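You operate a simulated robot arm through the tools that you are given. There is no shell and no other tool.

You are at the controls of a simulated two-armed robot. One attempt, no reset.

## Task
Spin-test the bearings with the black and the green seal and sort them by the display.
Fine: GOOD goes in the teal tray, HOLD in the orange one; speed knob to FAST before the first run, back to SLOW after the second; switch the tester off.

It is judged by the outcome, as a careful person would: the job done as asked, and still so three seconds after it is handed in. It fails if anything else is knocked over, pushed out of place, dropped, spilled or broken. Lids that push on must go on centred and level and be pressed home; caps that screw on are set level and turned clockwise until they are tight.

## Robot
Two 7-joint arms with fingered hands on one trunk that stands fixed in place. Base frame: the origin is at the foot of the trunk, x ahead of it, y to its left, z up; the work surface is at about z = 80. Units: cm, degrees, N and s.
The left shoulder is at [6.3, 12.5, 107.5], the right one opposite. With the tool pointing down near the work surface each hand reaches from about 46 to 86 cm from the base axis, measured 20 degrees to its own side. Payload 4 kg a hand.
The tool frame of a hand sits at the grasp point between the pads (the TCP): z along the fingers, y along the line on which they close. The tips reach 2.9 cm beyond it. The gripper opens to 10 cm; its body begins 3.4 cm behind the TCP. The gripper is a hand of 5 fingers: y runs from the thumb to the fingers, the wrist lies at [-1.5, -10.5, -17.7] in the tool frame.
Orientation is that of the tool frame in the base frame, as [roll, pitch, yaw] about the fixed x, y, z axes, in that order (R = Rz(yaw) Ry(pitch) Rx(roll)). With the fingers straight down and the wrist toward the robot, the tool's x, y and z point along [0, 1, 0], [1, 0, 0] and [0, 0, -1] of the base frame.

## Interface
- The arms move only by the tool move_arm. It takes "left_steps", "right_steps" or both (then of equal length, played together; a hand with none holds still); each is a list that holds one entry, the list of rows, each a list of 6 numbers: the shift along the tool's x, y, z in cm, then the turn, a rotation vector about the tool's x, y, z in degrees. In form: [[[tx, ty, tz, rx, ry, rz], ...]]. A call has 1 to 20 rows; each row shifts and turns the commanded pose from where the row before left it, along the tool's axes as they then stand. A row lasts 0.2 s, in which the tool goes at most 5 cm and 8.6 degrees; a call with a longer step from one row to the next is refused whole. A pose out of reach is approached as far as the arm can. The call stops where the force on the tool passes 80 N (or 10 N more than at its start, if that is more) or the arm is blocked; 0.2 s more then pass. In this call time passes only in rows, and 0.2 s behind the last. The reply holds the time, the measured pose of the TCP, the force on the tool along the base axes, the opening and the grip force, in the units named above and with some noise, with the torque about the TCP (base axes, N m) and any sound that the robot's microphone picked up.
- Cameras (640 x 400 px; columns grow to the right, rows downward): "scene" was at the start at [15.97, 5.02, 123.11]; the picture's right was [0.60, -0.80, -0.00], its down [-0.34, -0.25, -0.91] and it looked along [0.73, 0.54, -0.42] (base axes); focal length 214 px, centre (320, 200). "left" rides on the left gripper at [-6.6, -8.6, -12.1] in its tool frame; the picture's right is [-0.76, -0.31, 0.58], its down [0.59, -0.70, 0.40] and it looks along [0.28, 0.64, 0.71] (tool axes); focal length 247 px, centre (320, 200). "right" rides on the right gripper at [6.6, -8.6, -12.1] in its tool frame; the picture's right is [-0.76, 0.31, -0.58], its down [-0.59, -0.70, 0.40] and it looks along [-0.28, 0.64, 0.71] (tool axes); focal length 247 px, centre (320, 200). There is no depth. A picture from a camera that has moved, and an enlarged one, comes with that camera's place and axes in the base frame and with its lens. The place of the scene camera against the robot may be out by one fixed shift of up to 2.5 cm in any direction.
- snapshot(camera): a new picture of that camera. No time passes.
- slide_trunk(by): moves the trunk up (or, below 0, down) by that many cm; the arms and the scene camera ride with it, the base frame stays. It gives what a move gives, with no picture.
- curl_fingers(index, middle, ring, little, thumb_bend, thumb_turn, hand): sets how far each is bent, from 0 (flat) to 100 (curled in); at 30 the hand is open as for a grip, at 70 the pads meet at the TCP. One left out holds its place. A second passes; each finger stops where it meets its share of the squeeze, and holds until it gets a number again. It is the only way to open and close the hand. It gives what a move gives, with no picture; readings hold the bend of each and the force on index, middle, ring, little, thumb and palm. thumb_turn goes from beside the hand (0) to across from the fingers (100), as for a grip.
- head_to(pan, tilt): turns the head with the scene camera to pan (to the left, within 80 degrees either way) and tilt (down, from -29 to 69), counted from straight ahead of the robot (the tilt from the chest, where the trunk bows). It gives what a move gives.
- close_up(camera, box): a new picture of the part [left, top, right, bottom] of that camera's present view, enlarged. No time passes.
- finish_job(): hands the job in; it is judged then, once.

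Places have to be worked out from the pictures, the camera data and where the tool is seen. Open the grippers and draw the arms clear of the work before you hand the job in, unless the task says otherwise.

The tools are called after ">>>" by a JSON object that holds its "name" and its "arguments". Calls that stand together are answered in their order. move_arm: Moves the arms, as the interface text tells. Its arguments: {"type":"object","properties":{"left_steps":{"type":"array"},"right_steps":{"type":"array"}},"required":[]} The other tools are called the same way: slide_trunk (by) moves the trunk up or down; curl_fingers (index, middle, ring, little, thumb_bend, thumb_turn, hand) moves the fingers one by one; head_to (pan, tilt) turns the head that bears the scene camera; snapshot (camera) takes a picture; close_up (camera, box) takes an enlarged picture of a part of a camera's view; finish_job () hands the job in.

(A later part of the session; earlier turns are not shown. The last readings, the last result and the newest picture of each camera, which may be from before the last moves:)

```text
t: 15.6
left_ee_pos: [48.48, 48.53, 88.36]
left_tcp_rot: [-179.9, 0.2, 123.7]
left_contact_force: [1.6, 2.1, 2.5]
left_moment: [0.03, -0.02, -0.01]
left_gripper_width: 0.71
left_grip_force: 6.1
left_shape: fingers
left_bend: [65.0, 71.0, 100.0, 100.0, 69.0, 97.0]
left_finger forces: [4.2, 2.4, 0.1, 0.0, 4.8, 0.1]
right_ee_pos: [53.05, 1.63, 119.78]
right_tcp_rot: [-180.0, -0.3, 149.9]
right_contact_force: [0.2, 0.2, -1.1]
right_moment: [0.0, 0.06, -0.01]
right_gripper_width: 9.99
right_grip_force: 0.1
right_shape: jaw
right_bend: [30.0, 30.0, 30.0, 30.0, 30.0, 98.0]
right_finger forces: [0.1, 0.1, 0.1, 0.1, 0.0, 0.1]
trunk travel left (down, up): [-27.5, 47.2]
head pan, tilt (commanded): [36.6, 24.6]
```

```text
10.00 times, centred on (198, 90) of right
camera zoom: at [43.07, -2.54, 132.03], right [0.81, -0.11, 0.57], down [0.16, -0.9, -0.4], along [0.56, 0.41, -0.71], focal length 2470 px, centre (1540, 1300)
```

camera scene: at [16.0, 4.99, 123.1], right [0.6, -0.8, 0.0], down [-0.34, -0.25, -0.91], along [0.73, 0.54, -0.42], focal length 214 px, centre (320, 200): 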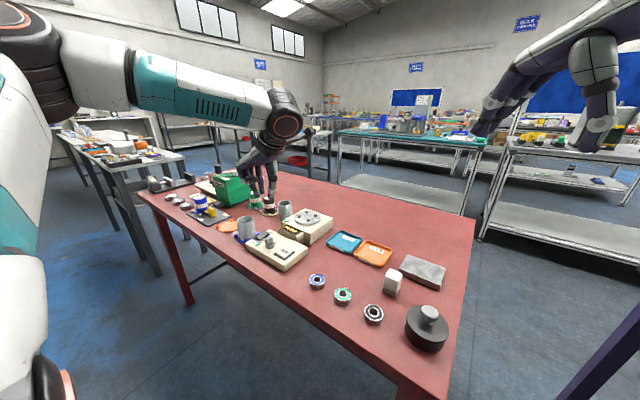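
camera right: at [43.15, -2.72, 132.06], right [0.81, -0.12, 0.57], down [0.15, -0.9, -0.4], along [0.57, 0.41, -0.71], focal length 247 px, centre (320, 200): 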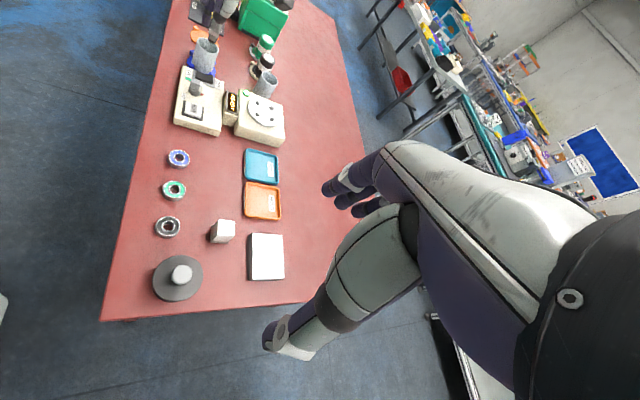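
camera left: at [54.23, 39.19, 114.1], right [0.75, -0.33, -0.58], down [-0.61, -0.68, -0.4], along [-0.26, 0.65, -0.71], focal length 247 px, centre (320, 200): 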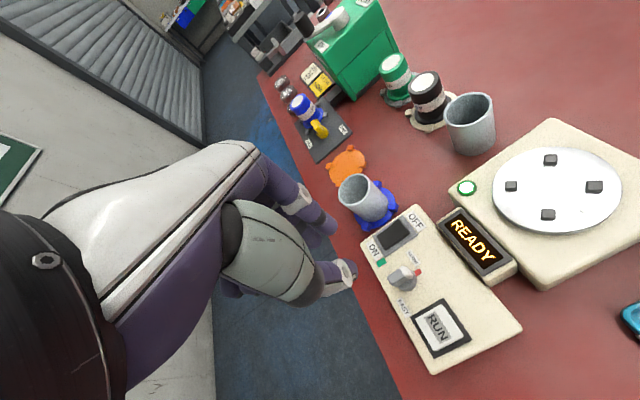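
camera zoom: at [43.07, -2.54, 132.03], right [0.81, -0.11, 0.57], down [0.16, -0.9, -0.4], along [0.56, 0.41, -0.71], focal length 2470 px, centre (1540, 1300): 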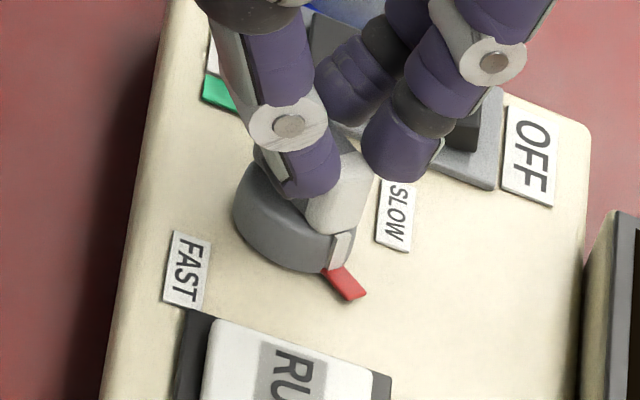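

The pointer is now at about −45°, halfway between the two labels. I keep turning clockwise another 40 degrees, watching the torque.

>>> {"name": "move_arm", "arguments": {"left_steps": [[[0, 0, 0, 0, 0, 8], [0, 0, 0, 0, 0, 8], [0, 0, 0, 0, 0, 8], [0, 0, 0, 0, 0, 8], [0, 0, 0, 0, 0, 8]]]}}

>>> {"name": "close_up", "arguments": {"camera": "left", "box": [330, 205, 430, 305]}}

>>> {"name": "close_up", "arguments": {"camera": "right", "box": [178, 70, 218, 110]}}

```text
t: 16.8
left_ee_pos: [48.29, 48.34, 88.34]
left_tcp_rot: [179.9, 0.3, 83.8]
left_contact_force: [3.3, -1.3, 3.4]
left_moment: [-0.06, -0.11, -0.02]
left_gripper_width: 0.68
left_grip_force: 5.6
left_shape: fingers
left_bend: [71.0, 71.0, 100.0, 100.0, 69.0, 97.0]
left_finger forces: [4.6, 2.8, 0.1, 0.1, 3.9, 0.0]
right_ee_pos: [53.13, 1.34, 119.86]
right_tcp_rot: [-180.0, -0.2, 149.8]
right_contact_force: [-0.2, -0.2, -0.5]
right_moment: [0.01, 0.02, -0.02]
right_gripper_width: 9.97
right_grip_force: 0.0
right_shape: jaw
right_bend: [30.0, 30.0, 30.0, 30.0, 30.0, 98.0]
right_finger forces: [0.0, 0.1, 0.0, 0.0, 0.0, 0.0]
trunk travel left (down, up): [-27.5, 47.2]
head pan, tilt (commanded): [36.6, 24.6]
```

```text
4.00 times, centred on (380, 255) of left
camera zoom: at [39.07, 42.84, 100.46], right [-0.39, -0.72, -0.58], down [-0.63, 0.66, -0.4], along [0.67, 0.21, -0.71], focal length 988 px, centre (80, -20)
```

zoom: 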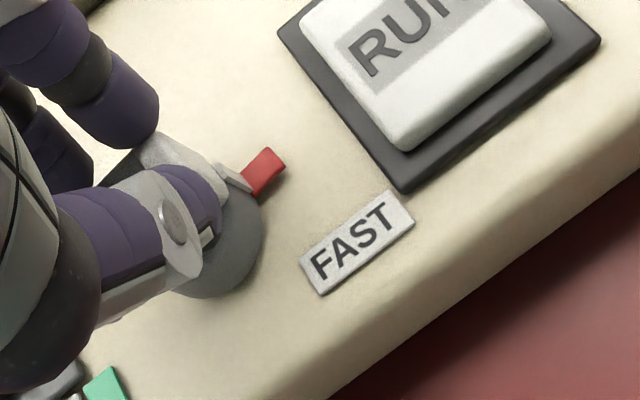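

```text
10.00 times, centred on (198, 90) of right
camera zoom: at [43.11, -2.74, 132.07], right [0.81, -0.12, 0.57], down [0.15, -0.9, -0.4], along [0.57, 0.41, -0.71], focal length 2470 px, centre (1540, 1300)
```

zoom: 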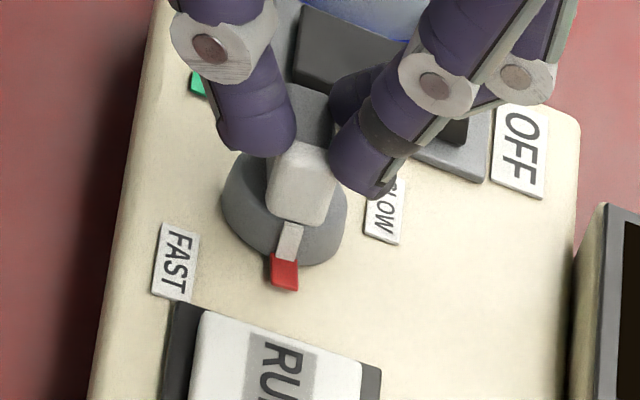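

The pointer now stands near −93° with no stop felt and no click; the FAST label lies further on at −135°. I keep turning in small steps to find the stop or the label.

>>> {"name": "move_arm", "arguments": {"left_steps": [[[0, 0, 0, 0, 0, 8], [0, 0, 0, 0, 0, 8]]]}}

>>> {"name": "close_up", "arguments": {"camera": "left", "box": [330, 205, 430, 305]}}

>>> {"name": "close_up", "arguments": {"camera": "right", "box": [178, 70, 218, 110]}}

```text
t: 17.4
left_ee_pos: [48.31, 48.38, 88.4]
left_tcp_rot: [179.9, 0.0, 67.8]
left_contact_force: [3.6, -0.3, 3.9]
left_moment: [-0.05, -0.11, 0.02]
left_gripper_width: 0.65
left_grip_force: 5.1
left_shape: fingers
left_bend: [65.0, 71.0, 100.0, 100.0, 69.0, 96.0]
left_finger forces: [6.2, 0.8, 0.0, 0.0, 3.2, 0.0]
right_ee_pos: [53.09, 1.47, 119.72]
right_tcp_rot: [-179.9, -0.2, 149.7]
right_contact_force: [0.9, -0.3, 0.4]
right_moment: [0.0, -0.02, 0.0]
right_gripper_width: 9.98
right_grip_force: 0.0
right_shape: jaw
right_bend: [30.0, 30.0, 30.0, 30.0, 30.0, 98.0]
right_finger forces: [0.1, 0.0, 0.0, 0.1, 0.0, 0.1]
trunk travel left (down, up): [-27.5, 47.2]
head pan, tilt (commanded): [36.6, 24.6]
```

```text
4.00 times, centred on (380, 255) of left
camera zoom: at [37.92, 45.61, 100.49], right [-0.57, -0.59, -0.58], down [-0.43, 0.81, -0.4], along [0.7, 0.02, -0.71], focal length 988 px, centre (80, -20)
```

zoom: 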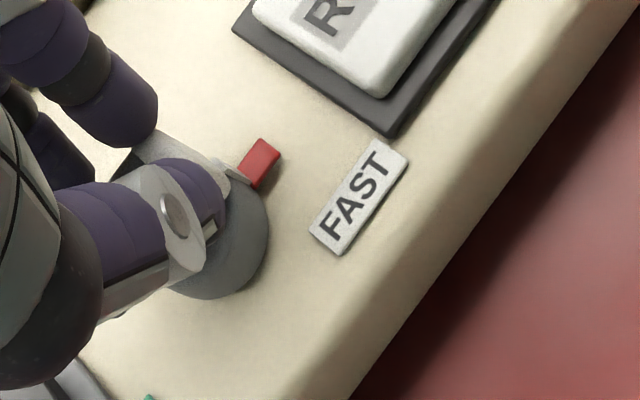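

```text
10.00 times, centred on (198, 90) of right
camera zoom: at [43.11, -2.72, 132.07], right [0.81, -0.12, 0.57], down [0.15, -0.9, -0.4], along [0.57, 0.41, -0.71], focal length 2470 px, centre (1540, 1300)
```

zoom: 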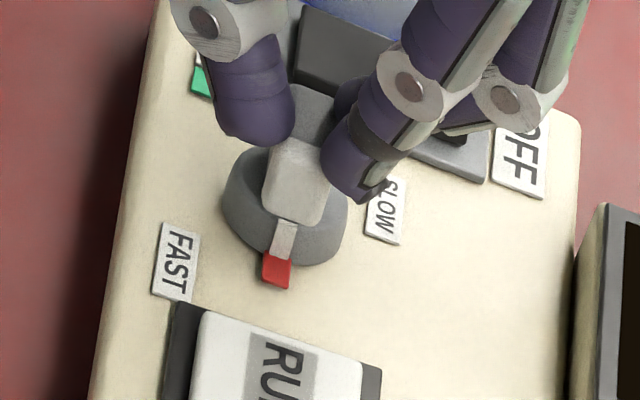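

The knob moved only about 8–10° for 16° of hand turn, with the index loading up. I try one more step to see whether it is against a stop.

>>> {"name": "move_arm", "arguments": {"left_steps": [[[0, 0, 0, 0, 0, 8], [0, 0, 0, 0, 0, 8]]]}}

>>> {"name": "close_up", "arguments": {"camera": "left", "box": [330, 205, 430, 305]}}

>>> {"name": "close_up", "arguments": {"camera": "right", "box": [178, 70, 218, 110]}}

```text
t: 18.0
left_ee_pos: [48.66, 48.41, 88.45]
left_tcp_rot: [179.9, 0.0, 51.7]
left_contact_force: [2.4, -0.7, 7.8]
left_moment: [-0.05, -0.05, 0.08]
left_gripper_width: 0.61
left_grip_force: 6.2
left_shape: fingers
left_bend: [66.0, 72.0, 100.0, 100.0, 68.0, 95.0]
left_finger forces: [7.3, 0.0, 0.1, 0.1, 4.5, 0.0]
right_ee_pos: [53.22, 1.34, 119.85]
right_tcp_rot: [180.0, -0.1, 149.8]
right_contact_force: [-0.7, 0.4, 0.6]
right_moment: [-0.01, -0.01, 0.01]
right_gripper_width: 9.98
right_grip_force: 0.0
right_shape: jaw
right_bend: [30.0, 30.0, 30.0, 30.0, 30.0, 98.0]
right_finger forces: [0.1, 0.0, 0.0, 0.1, 0.0, 0.1]
trunk travel left (down, up): [-27.5, 47.2]
head pan, tilt (commanded): [36.6, 24.6]
```

```text
4.00 times, centred on (380, 255) of left
camera zoom: at [37.73, 48.52, 100.52], right [-0.71, -0.4, -0.58], down [-0.19, 0.9, -0.4], along [0.68, -0.18, -0.71], focal length 988 px, centre (80, -20)
```

zoom: 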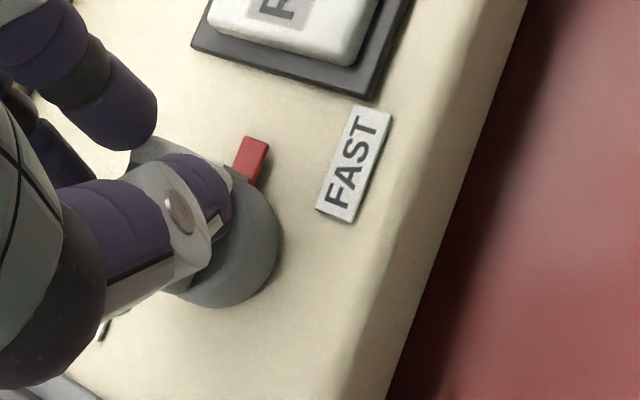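

```text
10.00 times, centred on (198, 90) of right
camera zoom: at [43.23, -2.8, 132.09], right [0.81, -0.12, 0.58], down [0.15, -0.9, -0.4], along [0.57, 0.41, -0.71], focal length 2470 px, centre (1540, 1300)
```

zoom: 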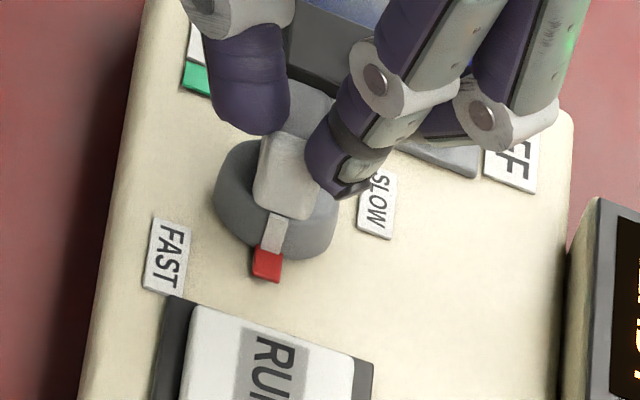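

Relative to the FAST label the pointer no longer moves: the knob is against its FAST-side stop and the fingers just slipped. I open the pinch, lift off and verify the knob and tester.

>>> {"name": "curl_fingers", "arguments": {"hand": "left", "index": 56, "middle": 56, "thumb_bend": 56}}

>>> {"name": "move_arm", "arguments": {"left_steps": [[[0, 0, -1, 0, 0, 0], [0, 0, -2, 0, 0, 0], [0, 0, -3, 0, 0, 0], [0, 0, -4, 0, 0, 0], [0, 0, -4, 0, 0, 0]]]}}

>>> {"name": "close_up", "arguments": {"camera": "right", "box": [165, 60, 235, 140]}}

>>> {"name": "close_up", "arguments": {"camera": "left", "box": [320, 150, 520, 350]}}

```text
t: 19.0
left_ee_pos: [48.23, 48.56, 88.41]
left_tcp_rot: [179.9, 0.0, 51.9]
left_contact_force: [0.0, 0.7, 0.5]
left_moment: [-0.02, -0.01, -0.01]
left_gripper_width: 3.49
left_grip_force: 0.0
left_shape: fingers
left_bend: [56.0, 56.0, 100.0, 100.0, 56.0, 97.0]
left_finger forces: [0.0, 0.0, 0.1, 0.0, 0.0, 0.0]
right_ee_pos: [53.09, 1.64, 119.88]
right_tcp_rot: [180.0, -0.1, 149.7]
right_contact_force: [0.1, 0.1, 0.3]
right_moment: [-0.02, 0.0, 0.01]
right_gripper_width: 10.01
right_grip_force: 0.0
right_shape: jaw
right_bend: [30.0, 30.0, 30.0, 30.0, 30.0, 98.0]
right_finger forces: [0.0, 0.0, 0.0, 0.0, 0.0, 0.0]
trunk travel left (down, up): [-27.5, 47.2]
head pan, tilt (commanded): [36.6, 24.6]
```

```text
t: 20.2
left_ee_pos: [48.64, 48.37, 102.46]
left_tcp_rot: [-179.9, 0.2, 51.9]
left_contact_force: [-0.3, -0.6, -0.7]
left_moment: [0.02, 0.03, -0.01]
left_gripper_width: 3.5
left_grip_force: 0.0
left_shape: fingers
left_bend: [56.0, 56.0, 100.0, 100.0, 56.0, 98.0]
left_finger forces: [0.1, 0.0, 0.1, 0.0, 0.0, 0.1]
right_ee_pos: [53.09, 1.51, 119.78]
right_tcp_rot: [-180.0, -0.2, 149.9]
right_contact_force: [-0.4, -0.4, 0.0]
right_moment: [0.01, 0.01, 0.0]
right_gripper_width: 9.99
right_grip_force: 0.1
right_shape: jaw
right_bend: [30.0, 30.0, 30.0, 30.0, 30.0, 98.0]
right_finger forces: [0.1, 0.0, 0.1, 0.1, 0.0, 0.0]
trunk travel left (down, up): [-27.5, 47.2]
head pan, tilt (commanded): [36.6, 24.6]
```

```text
5.00 times, centred on (200, 100) of right
camera zoom: at [43.16, -2.7, 132.07], right [0.81, -0.12, 0.57], down [0.16, -0.9, -0.4], along [0.57, 0.41, -0.71], focal length 1235 px, centre (920, 700)
```

zoom: 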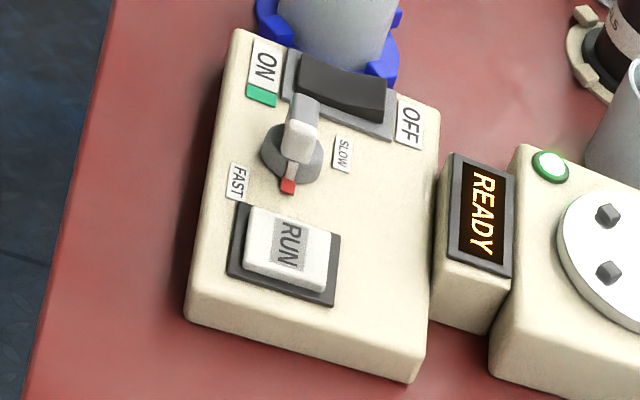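

```text
2.00 times, centred on (420, 250) of left
camera zoom: at [37.9, 48.47, 114.63], right [-0.71, -0.41, -0.58], down [-0.19, 0.9, -0.4], along [0.68, -0.17, -0.71], focal length 494 px, centre (120, 100)
```

zoom: 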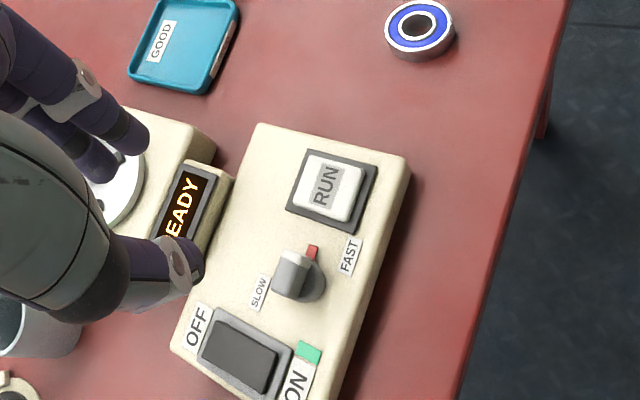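

The pointer rests firmly on the FAST side and the tester still shows READY. Next I take the hand across at height to hover over the black bearing near (46.8, 15.1).

>>> {"name": "move_arm", "arguments": {"left_steps": [[[0, 0, 0, 0, 0, -7.62], [0, 0, 0, 0, 0, -7.62], [0, 0, 0, 0, 0, -7.62], [0, 0, 0, 0, 0, -7.62], [0, 0, 0, 0, 0, -7.62], [-4.15, -0.22, 0.5, 0, 0, 0], [-4.15, -0.22, 0.5, 0, 0, 0], [-4.15, -0.22, 0.5, 0, 0, 0], [-4.15, -0.22, 0.5, 0, 0, 0], [-4.15, -0.22, 0.5, 0, 0, 0], [-4.15, -0.22, 0.5, 0, 0, 0], [-4.15, -0.22, 0.5, 0, 0, 0], [-4.15, -0.22, 0.5, 0, 0, 0], [0, 0, 2, 0, 0, 0], [0, 0, 2, 0, 0, 0]]]}}

>>> {"name": "snapshot", "arguments": {"camera": "left"}}

>>> {"name": "snapshot", "arguments": {"camera": "right"}}

>>> {"name": "snapshot", "arguments": {"camera": "scene"}}

```text
t: 23.4
left_ee_pos: [46.63, 15.25, 94.39]
left_tcp_rot: [-179.9, 0.1, 90.0]
left_contact_force: [0.4, -0.3, 0.1]
left_moment: [0.0, 0.0, 0.01]
left_gripper_width: 3.51
left_grip_force: 0.0
left_shape: fingers
left_bend: [56.0, 56.0, 100.0, 100.0, 56.0, 98.0]
left_finger forces: [0.1, 0.0, 0.0, 0.1, 0.0, 0.1]
right_ee_pos: [53.11, 1.4, 119.86]
right_tcp_rot: [-180.0, 0.1, 149.9]
right_contact_force: [-0.2, 0.1, 0.2]
right_moment: [0.0, 0.02, 0.02]
right_gripper_width: 9.97
right_grip_force: 0.1
right_shape: jaw
right_bend: [30.0, 30.0, 30.0, 30.0, 30.0, 98.0]
right_finger forces: [0.0, 0.0, 0.0, 0.0, 0.1, 0.1]
trunk travel left (down, up): [-27.5, 47.2]
head pan, tilt (commanded): [36.6, 24.6]
```

```text
taken
camera left: at [38.02, 8.74, 106.46], right [-0.31, -0.76, -0.58], down [-0.7, 0.59, -0.4], along [0.64, 0.28, -0.71], focal length 247 px, centre (320, 200)
```

left: 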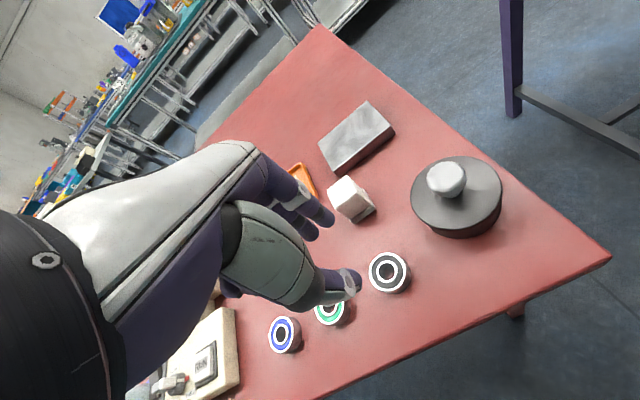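

```text
taken
camera right: at [43.15, -2.69, 132.07], right [0.81, -0.12, 0.57], down [0.15, -0.9, -0.4], along [0.57, 0.41, -0.71], focal length 247 px, centre (320, 200)
```

right: 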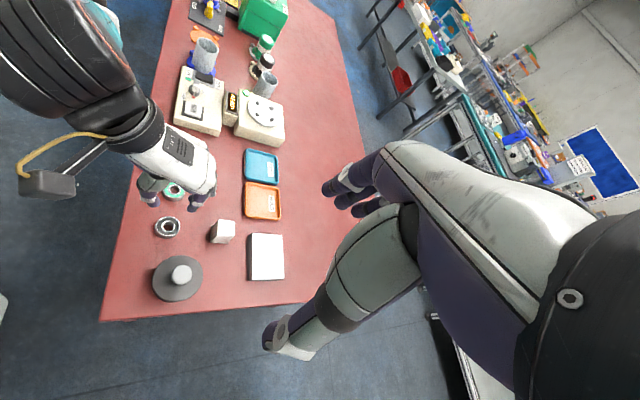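

```text
taken
camera scene: at [16.0, 5.03, 123.1], right [0.6, -0.8, 0.0], down [-0.34, -0.25, -0.91], along [0.73, 0.54, -0.42], focal length 214 px, centre (320, 200)
```

scene: 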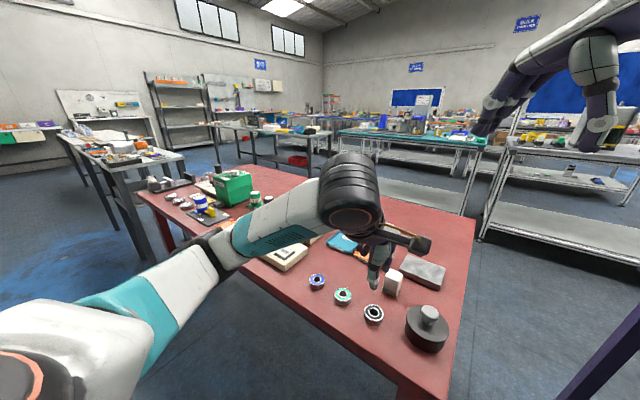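

From the hand camera the black bearing is near (46.9, 14.9). I zoom in to measure it precisely along with its neighbours.

>>> {"name": "close_up", "arguments": {"camera": "left", "box": [330, 230, 430, 320]}}

>>> {"name": "close_up", "arguments": {"camera": "right", "box": [130, 160, 250, 260]}}

>>> {"name": "close_up", "arguments": {"camera": "scene", "box": [330, 240, 430, 330]}}

```text
4.44 times, centred on (380, 275) of left
camera zoom: at [38.02, 8.74, 106.46], right [-0.31, -0.76, -0.58], down [-0.7, 0.59, -0.4], along [0.64, 0.28, -0.71], focal length 1098 px, centre (53, -133)
```

zoom: 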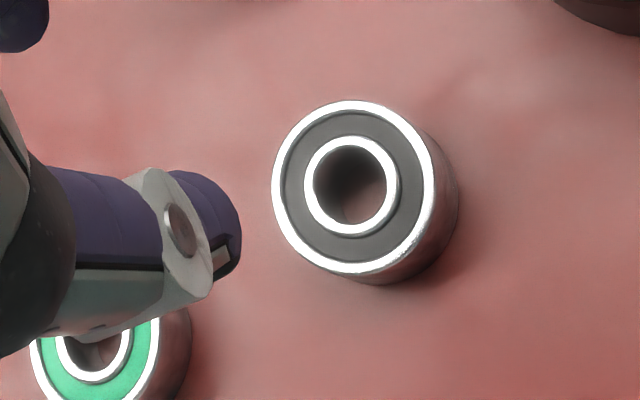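

```text
4.00 times, centred on (190, 210) of right
camera zoom: at [43.15, -2.69, 132.07], right [0.81, -0.12, 0.57], down [0.15, -0.9, -0.4], along [0.57, 0.41, -0.71], focal length 988 px, centre (840, 160)
```

zoom: 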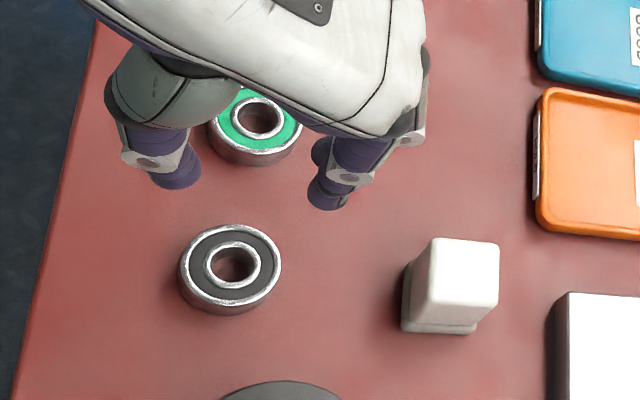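

```text
4.44 times, centred on (380, 285) of scene
camera zoom: at [16.0, 5.03, 123.1], right [0.6, -0.8, 0.0], down [-0.34, -0.25, -0.91], along [0.73, 0.54, -0.42], focal length 953 px, centre (53, -178)
```

zoom: 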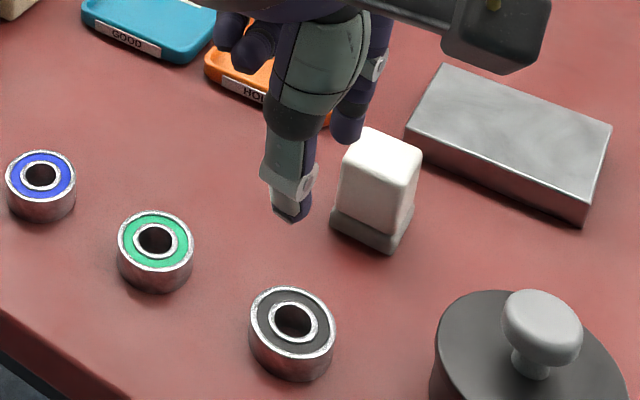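

The bearing is about 4.0 cm across and 1.55 cm tall, centred at about (47.0, 14.95); the nest pegs are only ~0.6 cm high. I open the pinch to about 6 cm, line up, and descend to just above it.

>>> {"name": "curl_fingers", "arguments": {"hand": "left", "index": 46, "middle": 46, "thumb_bend": 46}}

>>> {"name": "move_arm", "arguments": {"left_steps": [[[-0.15, 0.35, 0, 0, 0, 0], [0, 0, 2.2, 0, 0, 0], [0, 0, 2.2, 0, 0, 0], [0, 0, 1.5, 0, 0, 0], [0, 0, 1.0, 0, 0, 0]]]}}

>>> {"name": "close_up", "arguments": {"camera": "left", "box": [270, 190, 450, 330]}}

>>> {"name": "close_up", "arguments": {"camera": "right", "box": [130, 160, 250, 260]}}

>>> {"name": "close_up", "arguments": {"camera": "scene", "box": [330, 250, 420, 330]}}

```text
t: 24.4
left_ee_pos: [46.58, 15.28, 94.53]
left_tcp_rot: [-180.0, 0.0, 90.0]
left_contact_force: [0.7, 0.8, -0.4]
left_moment: [0.01, 0.0, 0.0]
left_gripper_width: 5.93
left_grip_force: 0.0
left_shape: fingers
left_bend: [46.0, 46.0, 100.0, 100.0, 46.0, 98.0]
left_finger forces: [0.0, 0.1, 0.0, 0.1, 0.1, 0.0]
right_ee_pos: [52.99, 1.49, 119.95]
right_tcp_rot: [180.0, -0.2, 149.9]
right_contact_force: [-0.2, -1.0, 0.3]
right_moment: [0.0, -0.03, -0.02]
right_gripper_width: 10.01
right_grip_force: 0.0
right_shape: jaw
right_bend: [30.0, 30.0, 30.0, 30.0, 30.0, 98.0]
right_finger forces: [0.1, 0.0, 0.0, 0.0, 0.1, 0.1]
trunk travel left (down, up): [-27.5, 47.2]
head pan, tilt (commanded): [36.6, 24.6]
```

```text
t: 25.6
left_ee_pos: [47.07, 15.29, 87.48]
left_tcp_rot: [180.0, 0.0, 89.9]
left_contact_force: [0.0, 0.6, -0.6]
left_moment: [-0.02, 0.04, 0.0]
left_gripper_width: 5.96
left_grip_force: 0.0
left_shape: fingers
left_bend: [46.0, 46.0, 100.0, 100.0, 46.0, 98.0]
left_finger forces: [0.0, 0.1, 0.1, 0.1, 0.0, 0.0]
right_ee_pos: [53.12, 1.54, 119.88]
right_tcp_rot: [180.0, -0.1, 149.8]
right_contact_force: [0.4, 0.2, 0.6]
right_moment: [0.03, -0.02, 0.01]
right_gripper_width: 10.0
right_grip_force: 0.2
right_shape: jaw
right_bend: [30.0, 30.0, 30.0, 30.0, 30.0, 98.0]
right_finger forces: [0.0, 0.0, 0.0, 0.1, 0.0, 0.0]
trunk travel left (down, up): [-27.5, 47.2]
head pan, tilt (commanded): [36.6, 24.6]
```

```text
2.86 times, centred on (360, 260) of left
camera zoom: at [38.39, 8.74, 99.55], right [-0.31, -0.76, -0.58], down [-0.7, 0.59, -0.4], along [0.64, 0.28, -0.71], focal length 706 px, centre (206, 29)
```

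zoom: 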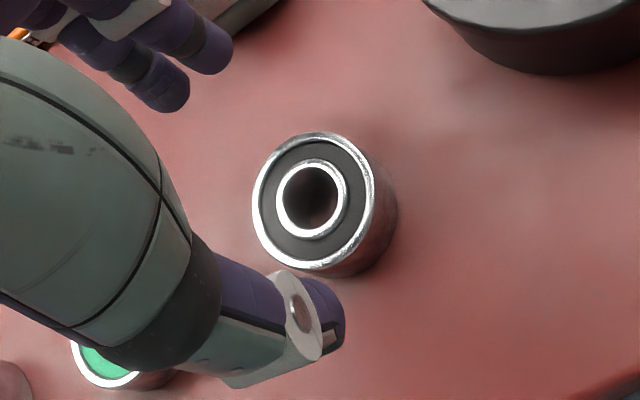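

```text
4.00 times, centred on (190, 210) of right
camera zoom: at [43.13, -2.73, 132.08], right [0.81, -0.12, 0.58], down [0.15, -0.9, -0.4], along [0.57, 0.41, -0.71], focal length 988 px, centre (840, 160)
```

zoom: 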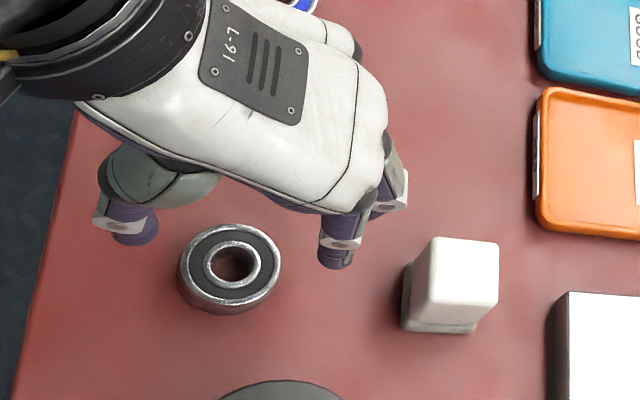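

```text
5.00 times, centred on (375, 290) of scene
camera zoom: at [15.98, 5.01, 123.11], right [0.6, -0.8, 0.0], down [-0.34, -0.25, -0.91], along [0.73, 0.54, -0.42], focal length 1072 px, centre (45, -250)
```

zoom: 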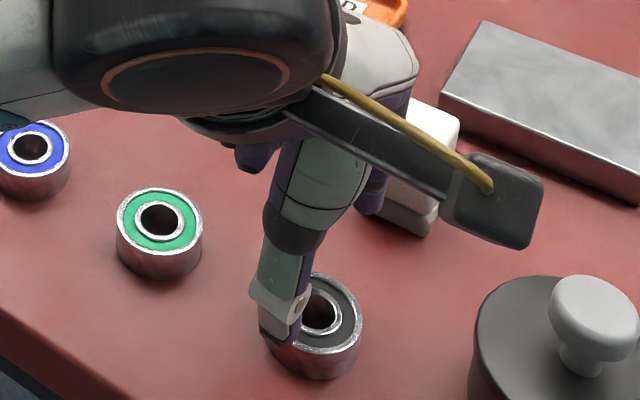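

The fingers straddle the bearing well (index near y 14.5, middle 16.4, thumb 14.7). I shift slightly to −y and descend so the tips sit about 0.7 cm above the table, leaving grip on the bearing's upper half.

>>> {"name": "move_arm", "arguments": {"left_steps": [[[-0.25, 0, 0, 0, 0, 0], [0, 0, 1.5, 0, 0, 0], [0, 0, 1.4, 0, 0, 0], [0, 0, 0.9, 0, 0, 0], [0, 0, 0, 0, 0, 0]]]}}

>>> {"name": "close_up", "arguments": {"camera": "left", "box": [270, 190, 450, 330]}}

>>> {"name": "close_up", "arguments": {"camera": "right", "box": [140, 180, 220, 250]}}

>>> {"name": "close_up", "arguments": {"camera": "scene", "box": [350, 270, 410, 330]}}

```text
t: 26.8
left_ee_pos: [47.0, 14.98, 83.71]
left_tcp_rot: [179.9, 0.1, 89.8]
left_contact_force: [-0.4, -0.3, 0.5]
left_moment: [-0.01, -0.02, 0.01]
left_gripper_width: 5.96
left_grip_force: 0.1
left_shape: fingers
left_bend: [46.0, 46.0, 100.0, 100.0, 46.0, 98.0]
left_finger forces: [0.1, 0.0, 0.0, 0.0, 0.0, 0.0]
right_ee_pos: [53.19, 1.49, 119.96]
right_tcp_rot: [180.0, -0.1, 149.9]
right_contact_force: [0.6, -0.6, 0.0]
right_moment: [-0.02, 0.01, -0.03]
right_gripper_width: 9.99
right_grip_force: 0.1
right_shape: jaw
right_bend: [30.0, 30.0, 30.0, 30.0, 30.0, 98.0]
right_finger forces: [0.0, 0.1, 0.0, 0.0, 0.1, 0.0]
trunk travel left (down, up): [-27.5, 47.2]
head pan, tilt (commanded): [36.6, 24.6]
```

```text
2.86 times, centred on (360, 260) of left
camera zoom: at [38.46, 8.41, 95.75], right [-0.31, -0.76, -0.58], down [-0.7, 0.59, -0.4], along [0.64, 0.28, -0.71], focal length 706 px, centre (206, 29)
```

zoom: 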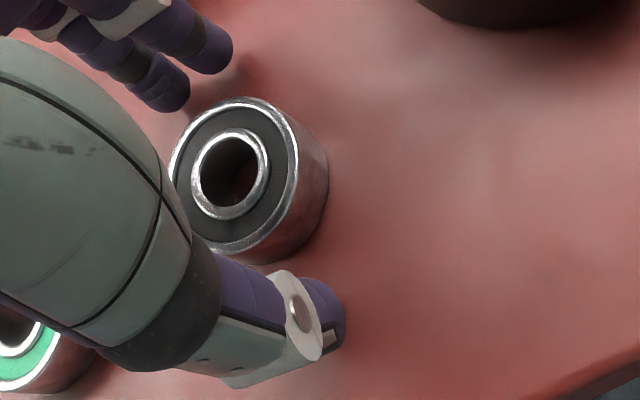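

```text
5.71 times, centred on (180, 215) of right
camera zoom: at [43.13, -2.7, 132.07], right [0.81, -0.12, 0.57], down [0.15, -0.9, -0.4], along [0.57, 0.41, -0.71], focal length 1411 px, centre (1120, 114)
```

zoom: 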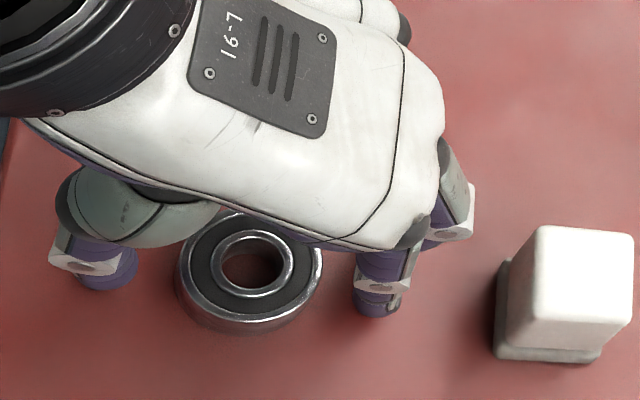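

```text
6.67 times, centred on (380, 300) of scene
camera zoom: at [15.99, 5.01, 123.11], right [0.6, -0.8, 0.0], down [-0.34, -0.25, -0.91], along [0.73, 0.54, -0.42], focal length 1430 px, centre (-80, -467)
```

zoom: 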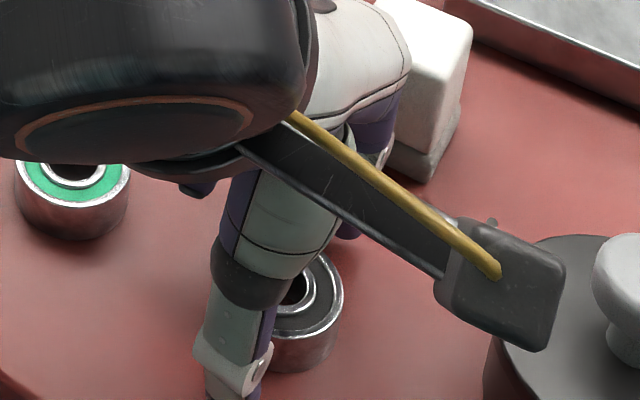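

Index, middle and thumb bracket the bearing (offsets about −1.0, +0.9, −0.7 cm). I shift 0.15 cm to balance and close on it.

>>> {"name": "move_arm", "arguments": {"left_steps": [[[0.15, 0, 0, 0, 0, 0]]]}}

>>> {"name": "curl_fingers", "arguments": {"hand": "left", "index": 62, "middle": 62, "thumb_bend": 62}}

>>> {"name": "close_up", "arguments": {"camera": "left", "box": [270, 190, 450, 330]}}

>>> {"name": "close_up", "arguments": {"camera": "right", "box": [140, 180, 220, 250]}}

```text
t: 27.2
left_ee_pos: [47.05, 15.09, 83.71]
left_tcp_rot: [-180.0, 0.0, 90.0]
left_contact_force: [0.4, -0.3, 0.4]
left_moment: [-0.03, 0.0, 0.01]
left_gripper_width: 5.97
left_grip_force: 0.2
left_shape: fingers
left_bend: [46.0, 46.0, 100.0, 100.0, 46.0, 98.0]
left_finger forces: [0.0, 0.1, 0.0, 0.0, 0.1, 0.0]
right_ee_pos: [53.14, 1.44, 119.81]
right_tcp_rot: [-179.9, -0.2, 149.8]
right_contact_force: [0.3, 0.3, -0.2]
right_moment: [-0.01, 0.0, 0.0]
right_gripper_width: 9.99
right_grip_force: 0.0
right_shape: jaw
right_bend: [30.0, 30.0, 30.0, 30.0, 30.0, 98.0]
right_finger forces: [0.1, 0.0, 0.0, 0.0, 0.0, 0.1]
trunk travel left (down, up): [-27.5, 47.2]
head pan, tilt (commanded): [36.6, 24.6]
```

```text
t: 28.2
left_ee_pos: [47.01, 15.18, 83.63]
left_tcp_rot: [180.0, 0.0, 89.8]
left_contact_force: [0.4, -0.4, 1.0]
left_moment: [-0.01, 0.0, 0.0]
left_gripper_width: 3.47
left_grip_force: 5.0
left_shape: fingers
left_bend: [58.0, 60.0, 100.0, 100.0, 58.0, 97.0]
left_finger forces: [3.9, 1.8, 0.0, 0.0, 4.9, 0.0]
right_ee_pos: [53.16, 1.43, 119.82]
right_tcp_rot: [-180.0, 0.0, 149.8]
right_contact_force: [-0.4, 0.5, 0.5]
right_moment: [0.0, -0.04, -0.01]
right_gripper_width: 9.96
right_grip_force: 0.0
right_shape: jaw
right_bend: [30.0, 30.0, 30.0, 30.0, 30.0, 98.0]
right_finger forces: [0.0, 0.0, 0.1, 0.0, 0.0, 0.0]
trunk travel left (down, up): [-27.5, 47.2]
head pan, tilt (commanded): [36.6, 24.6]
```

```text
2.86 times, centred on (360, 260) of left
camera zoom: at [38.48, 8.58, 95.74], right [-0.31, -0.76, -0.58], down [-0.7, 0.59, -0.4], along [0.64, 0.28, -0.71], focal length 706 px, centre (206, 29)
```

zoom: 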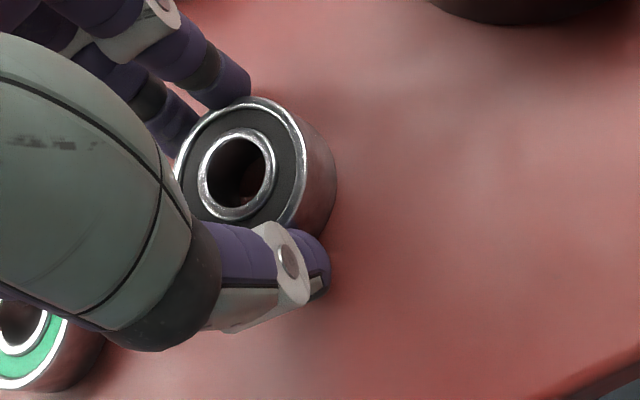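

```text
5.71 times, centred on (180, 215) of right
camera zoom: at [43.13, -2.71, 132.07], right [0.81, -0.12, 0.58], down [0.15, -0.9, -0.4], along [0.57, 0.41, -0.71], focal length 1411 px, centre (1120, 114)
```

zoom: 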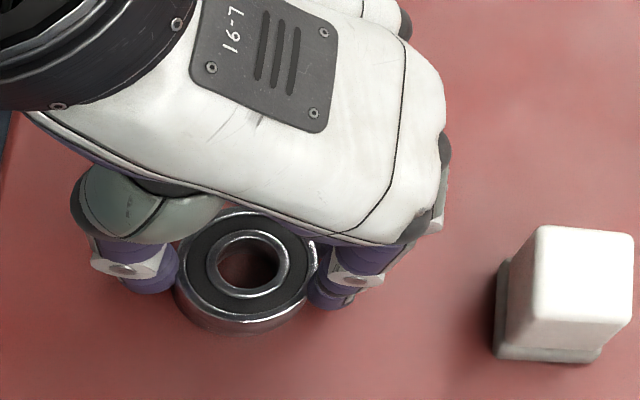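

Grip established: index 3.9 N, middle 1.8 N, thumb 4.9 N. I lift gently and check that the bearing comes up level.

>>> {"name": "move_arm", "arguments": {"left_steps": [[[0, 0, -0.5, 0, 0, 0], [0, 0, -1.0, 0, 0, 0], [0, 0, -1.5, 0, 0, 0], [0, 0, -2, 0, 0, 0]]]}}

>>> {"name": "close_up", "arguments": {"camera": "left", "box": [270, 190, 450, 330]}}

>>> {"name": "close_up", "arguments": {"camera": "right", "box": [130, 170, 230, 260]}}

>>> {"name": "close_up", "arguments": {"camera": "scene", "box": [350, 250, 410, 310]}}

```text
t: 29.2
left_ee_pos: [47.09, 14.99, 88.72]
left_tcp_rot: [180.0, 0.0, 90.0]
left_contact_force: [1.4, 0.7, -0.9]
left_moment: [0.0, 0.0, -0.06]
left_gripper_width: 3.46
left_grip_force: 4.9
left_shape: fingers
left_bend: [58.0, 60.0, 100.0, 100.0, 57.0, 97.0]
left_finger forces: [3.6, 1.5, 0.1, 0.1, 5.1, 0.0]
right_ee_pos: [53.2, 1.51, 119.99]
right_tcp_rot: [180.0, -0.2, 149.8]
right_contact_force: [-0.4, -0.3, 0.0]
right_moment: [-0.01, 0.0, 0.0]
right_gripper_width: 9.99
right_grip_force: 0.0
right_shape: jaw
right_bend: [30.0, 30.0, 30.0, 30.0, 30.0, 98.0]
right_finger forces: [0.0, 0.0, 0.0, 0.0, 0.0, 0.0]
trunk travel left (down, up): [-27.5, 47.2]
head pan, tilt (commanded): [36.6, 24.6]
```

```text
2.86 times, centred on (360, 260) of left
camera zoom: at [38.52, 8.52, 100.84], right [-0.31, -0.76, -0.58], down [-0.7, 0.59, -0.4], along [0.64, 0.28, -0.71], focal length 706 px, centre (206, 29)
```

zoom: 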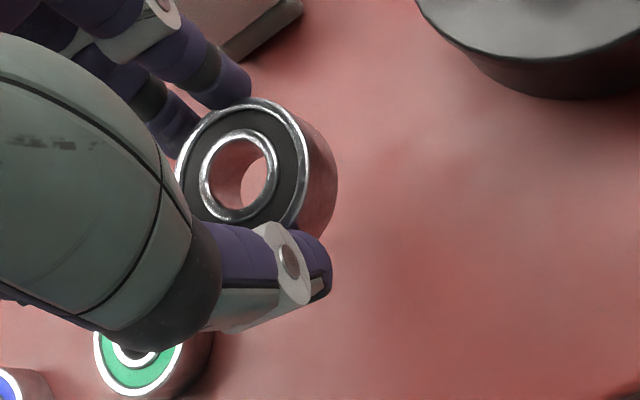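

```text
4.44 times, centred on (180, 215) of right
camera zoom: at [43.14, -2.72, 132.07], right [0.81, -0.12, 0.57], down [0.15, -0.9, -0.4], along [0.57, 0.41, -0.71], focal length 1098 px, centre (942, 133)
```

zoom: 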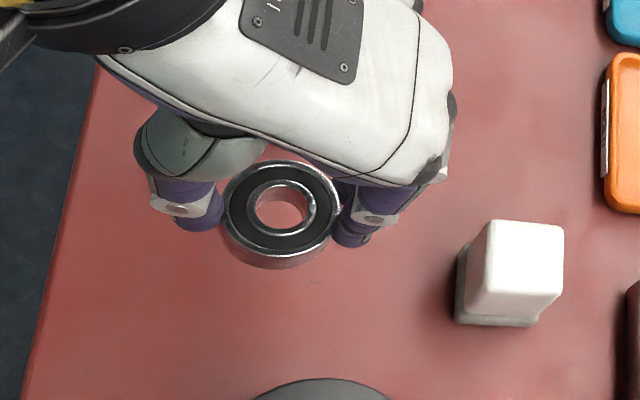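

```text
6.67 times, centred on (380, 280) of scene
camera zoom: at [15.99, 5.0, 123.11], right [0.6, -0.8, 0.0], down [-0.34, -0.25, -0.91], along [0.73, 0.54, -0.42], focal length 1430 px, centre (-80, -333)
```

zoom: 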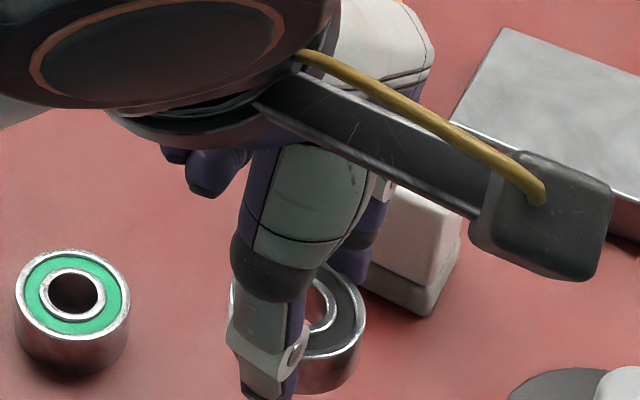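

The bearing hangs level in the grip, its centre about (−0.2, −0.17) from the TCP. I raise it and carry it over the turntable, hovering well above the pegs.

>>> {"name": "move_arm", "arguments": {"left_steps": [[[0, 0, -2, 0, 0, 0], [0, 0, -3, 0, 0, 0], [0, 0, -3, 0, 0, 0], [4.1, 2.26, 0, 0, 0, 0], [4.1, 2.26, 0, 0, 0, 0], [4.1, 2.26, 0, 0, 0, 0], [4.1, 2.26, 0, 0, 0, 0], [4.1, 2.26, 0, 0, 0, 0], [4.1, 2.26, 0, 0, 0, 0], [4.1, 2.26, 0, 0, 0, 0], [4.1, 2.26, 0, 0, 0, 0], [0, 0, 0, 0, 0, 0]]]}}

>>> {"name": "snapshot", "arguments": {"camera": "left"}}

>>> {"name": "close_up", "arguments": {"camera": "right", "box": [215, 50, 305, 150]}}

>>> {"name": "close_up", "arguments": {"camera": "scene", "box": [260, 160, 350, 250]}}

```text
t: 31.8
left_ee_pos: [65.36, 47.96, 96.66]
left_tcp_rot: [179.9, -0.1, 89.9]
left_contact_force: [0.7, 0.0, -1.0]
left_moment: [0.0, 0.02, -0.04]
left_gripper_width: 3.42
left_grip_force: 5.2
left_shape: fingers
left_bend: [58.0, 60.0, 100.0, 100.0, 57.0, 97.0]
left_finger forces: [3.5, 1.5, 0.0, 0.0, 4.7, 0.0]
right_ee_pos: [53.03, 1.5, 119.93]
right_tcp_rot: [180.0, -0.1, 149.9]
right_contact_force: [-0.6, 0.2, 0.1]
right_moment: [-0.02, 0.01, 0.01]
right_gripper_width: 9.99
right_grip_force: 0.0
right_shape: jaw
right_bend: [30.0, 30.0, 30.0, 30.0, 30.0, 98.0]
right_finger forces: [0.0, 0.0, 0.0, 0.0, 0.0, 0.1]
trunk travel left (down, up): [-27.5, 47.2]
head pan, tilt (commanded): [36.6, 24.6]
```

```text
taken
camera left: at [56.77, 41.39, 108.79], right [-0.31, -0.76, -0.58], down [-0.7, 0.59, -0.4], along [0.64, 0.28, -0.71], focal length 247 px, centre (320, 200)
```

left: 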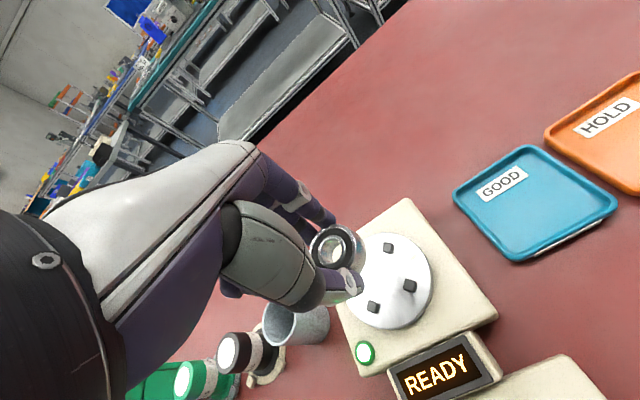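

```text
4.00 times, centred on (260, 100) of right
camera zoom: at [43.13, -2.68, 132.08], right [0.81, -0.12, 0.58], down [0.16, -0.9, -0.4], along [0.57, 0.41, -0.71], focal length 988 px, centre (560, 600)
```

zoom: 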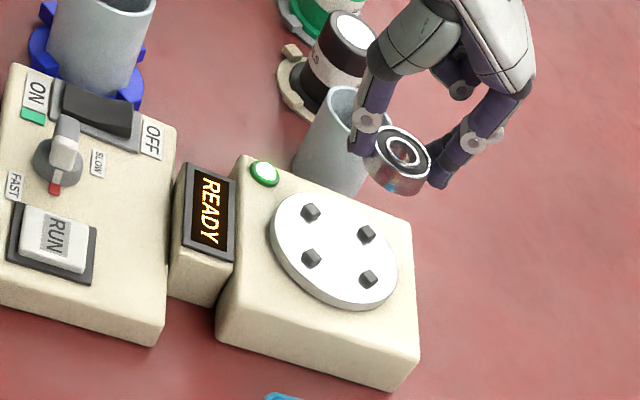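

```text
4.44 times, centred on (305, 205) of scene
camera zoom: at [15.98, 5.02, 123.11], right [0.6, -0.8, 0.0], down [-0.34, -0.25, -0.91], along [0.73, 0.54, -0.42], focal length 953 px, centre (387, 178)
```

zoom: 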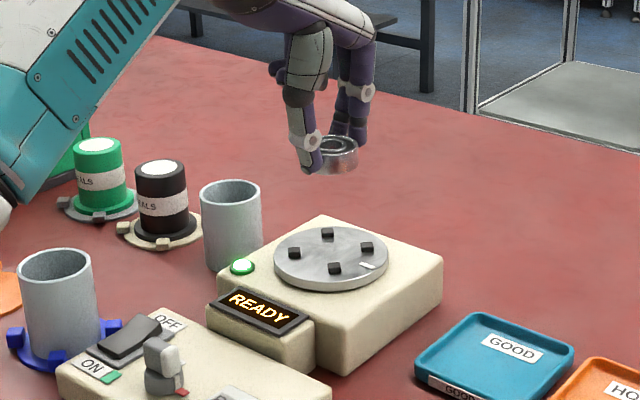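

The bearing hovers above the turntable. I zoom the hand camera on the pegs to fix the nest centre in the hand's own frame.

>>> {"name": "close_up", "arguments": {"camera": "left", "box": [290, 200, 450, 360]}}

>>> {"name": "close_up", "arguments": {"camera": "right", "box": [235, 75, 330, 150]}}

```text
2.50 times, centred on (370, 280) of left
camera zoom: at [56.77, 41.39, 108.79], right [-0.31, -0.76, -0.58], down [-0.7, 0.59, -0.4], along [0.64, 0.28, -0.71], focal length 617 px, centre (195, 0)
```

zoom: 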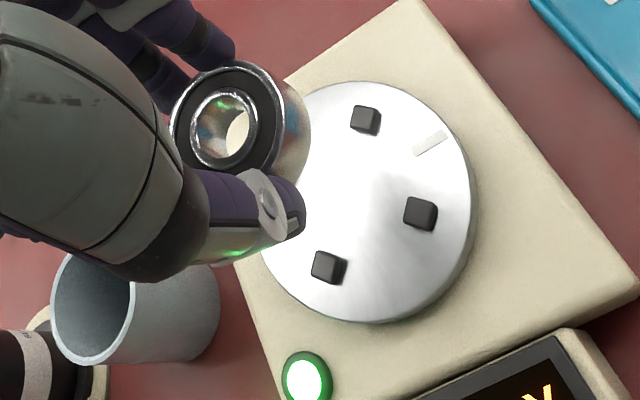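

```text
5.33 times, centred on (282, 112) of right
camera zoom: at [43.13, -2.68, 132.08], right [0.81, -0.12, 0.58], down [0.16, -0.9, -0.4], along [0.57, 0.41, -0.71], focal length 1317 px, centre (520, 667)
```

zoom: 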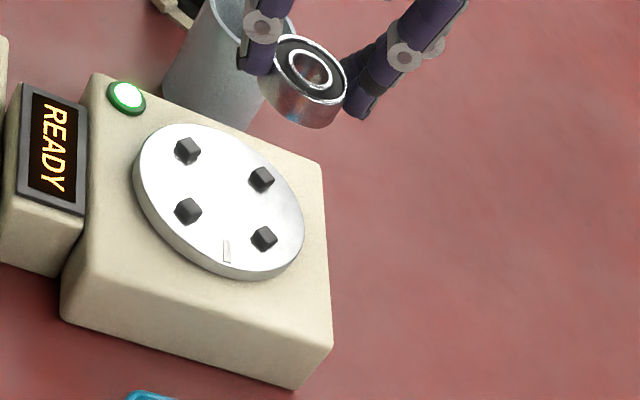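

The nest centre comes out at about (65.05, 47.93) from both cameras, the bearing at about (65.28, 47.89). I correct by −0.23 cm in x and descend to about 1 cm above the pegs for a check.

>>> {"name": "move_arm", "arguments": {"left_steps": [[[0.04, -0.23, 0, 0, 0, 0], [0, 0, 2, 0, 0, 0], [0, 0, 2, 0, 0, 0], [0, 0, 1.2, 0, 0, 0], [0, 0, 1.0, 0, 0, 0], [0, 0, 0, 0, 0, 0]]]}}

>>> {"name": "close_up", "arguments": {"camera": "left", "box": [280, 170, 440, 330]}}

>>> {"name": "close_up", "arguments": {"camera": "right", "box": [235, 75, 295, 135]}}

>>> {"name": "close_up", "arguments": {"camera": "scene", "box": [280, 190, 350, 250]}}

```text
t: 33.2
left_ee_pos: [65.0, 47.71, 90.67]
left_tcp_rot: [180.0, 0.0, 89.8]
left_contact_force: [0.8, -0.3, -1.2]
left_moment: [-0.03, 0.04, -0.02]
left_gripper_width: 3.41
left_grip_force: 4.9
left_shape: fingers
left_bend: [58.0, 60.0, 100.0, 100.0, 57.0, 97.0]
left_finger forces: [3.6, 1.6, 0.0, 0.1, 4.7, 0.0]
right_ee_pos: [53.19, 1.53, 119.8]
right_tcp_rot: [179.9, 0.0, 149.9]
right_contact_force: [-0.1, -0.5, 0.4]
right_moment: [0.01, 0.01, -0.01]
right_gripper_width: 9.97
right_grip_force: 0.0
right_shape: jaw
right_bend: [30.0, 30.0, 30.0, 30.0, 30.0, 98.0]
right_finger forces: [0.0, 0.1, 0.1, 0.0, 0.0, 0.0]
trunk travel left (down, up): [-27.5, 47.2]
head pan, tilt (commanded): [36.6, 24.6]
```

```text
2.50 times, centred on (360, 250) of left
camera zoom: at [56.4, 41.29, 102.64], right [-0.31, -0.76, -0.58], down [-0.7, 0.59, -0.4], along [0.64, 0.28, -0.71], focal length 617 px, centre (220, 75)
```

zoom: 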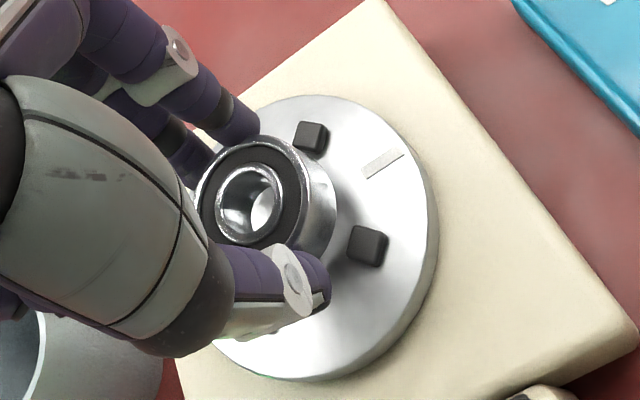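

```text
6.67 times, centred on (265, 105) of right
camera zoom: at [43.14, -2.68, 132.07], right [0.81, -0.12, 0.57], down [0.16, -0.9, -0.4], along [0.57, 0.41, -0.71], focal length 1646 px, centre (687, 833)
```

zoom: 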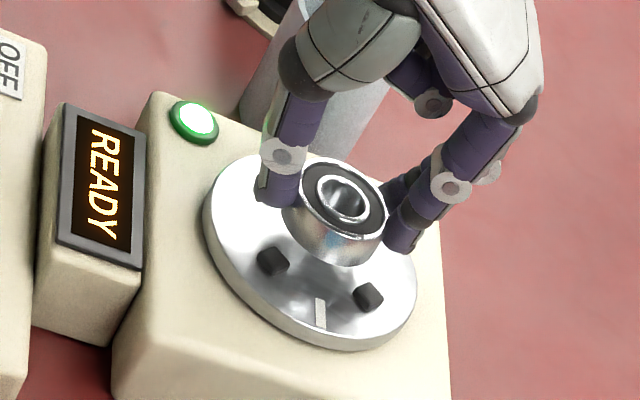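

```text
6.67 times, centred on (315, 220) of scene
camera zoom: at [15.99, 5.02, 123.11], right [0.6, -0.8, 0.0], down [-0.34, -0.25, -0.91], along [0.73, 0.54, -0.42], focal length 1430 px, centre (353, 67)
```

zoom: 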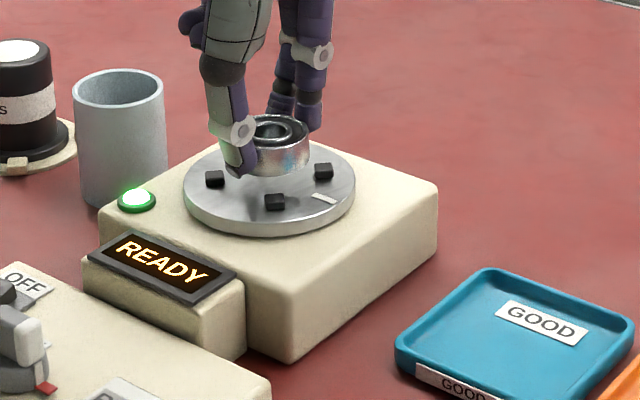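

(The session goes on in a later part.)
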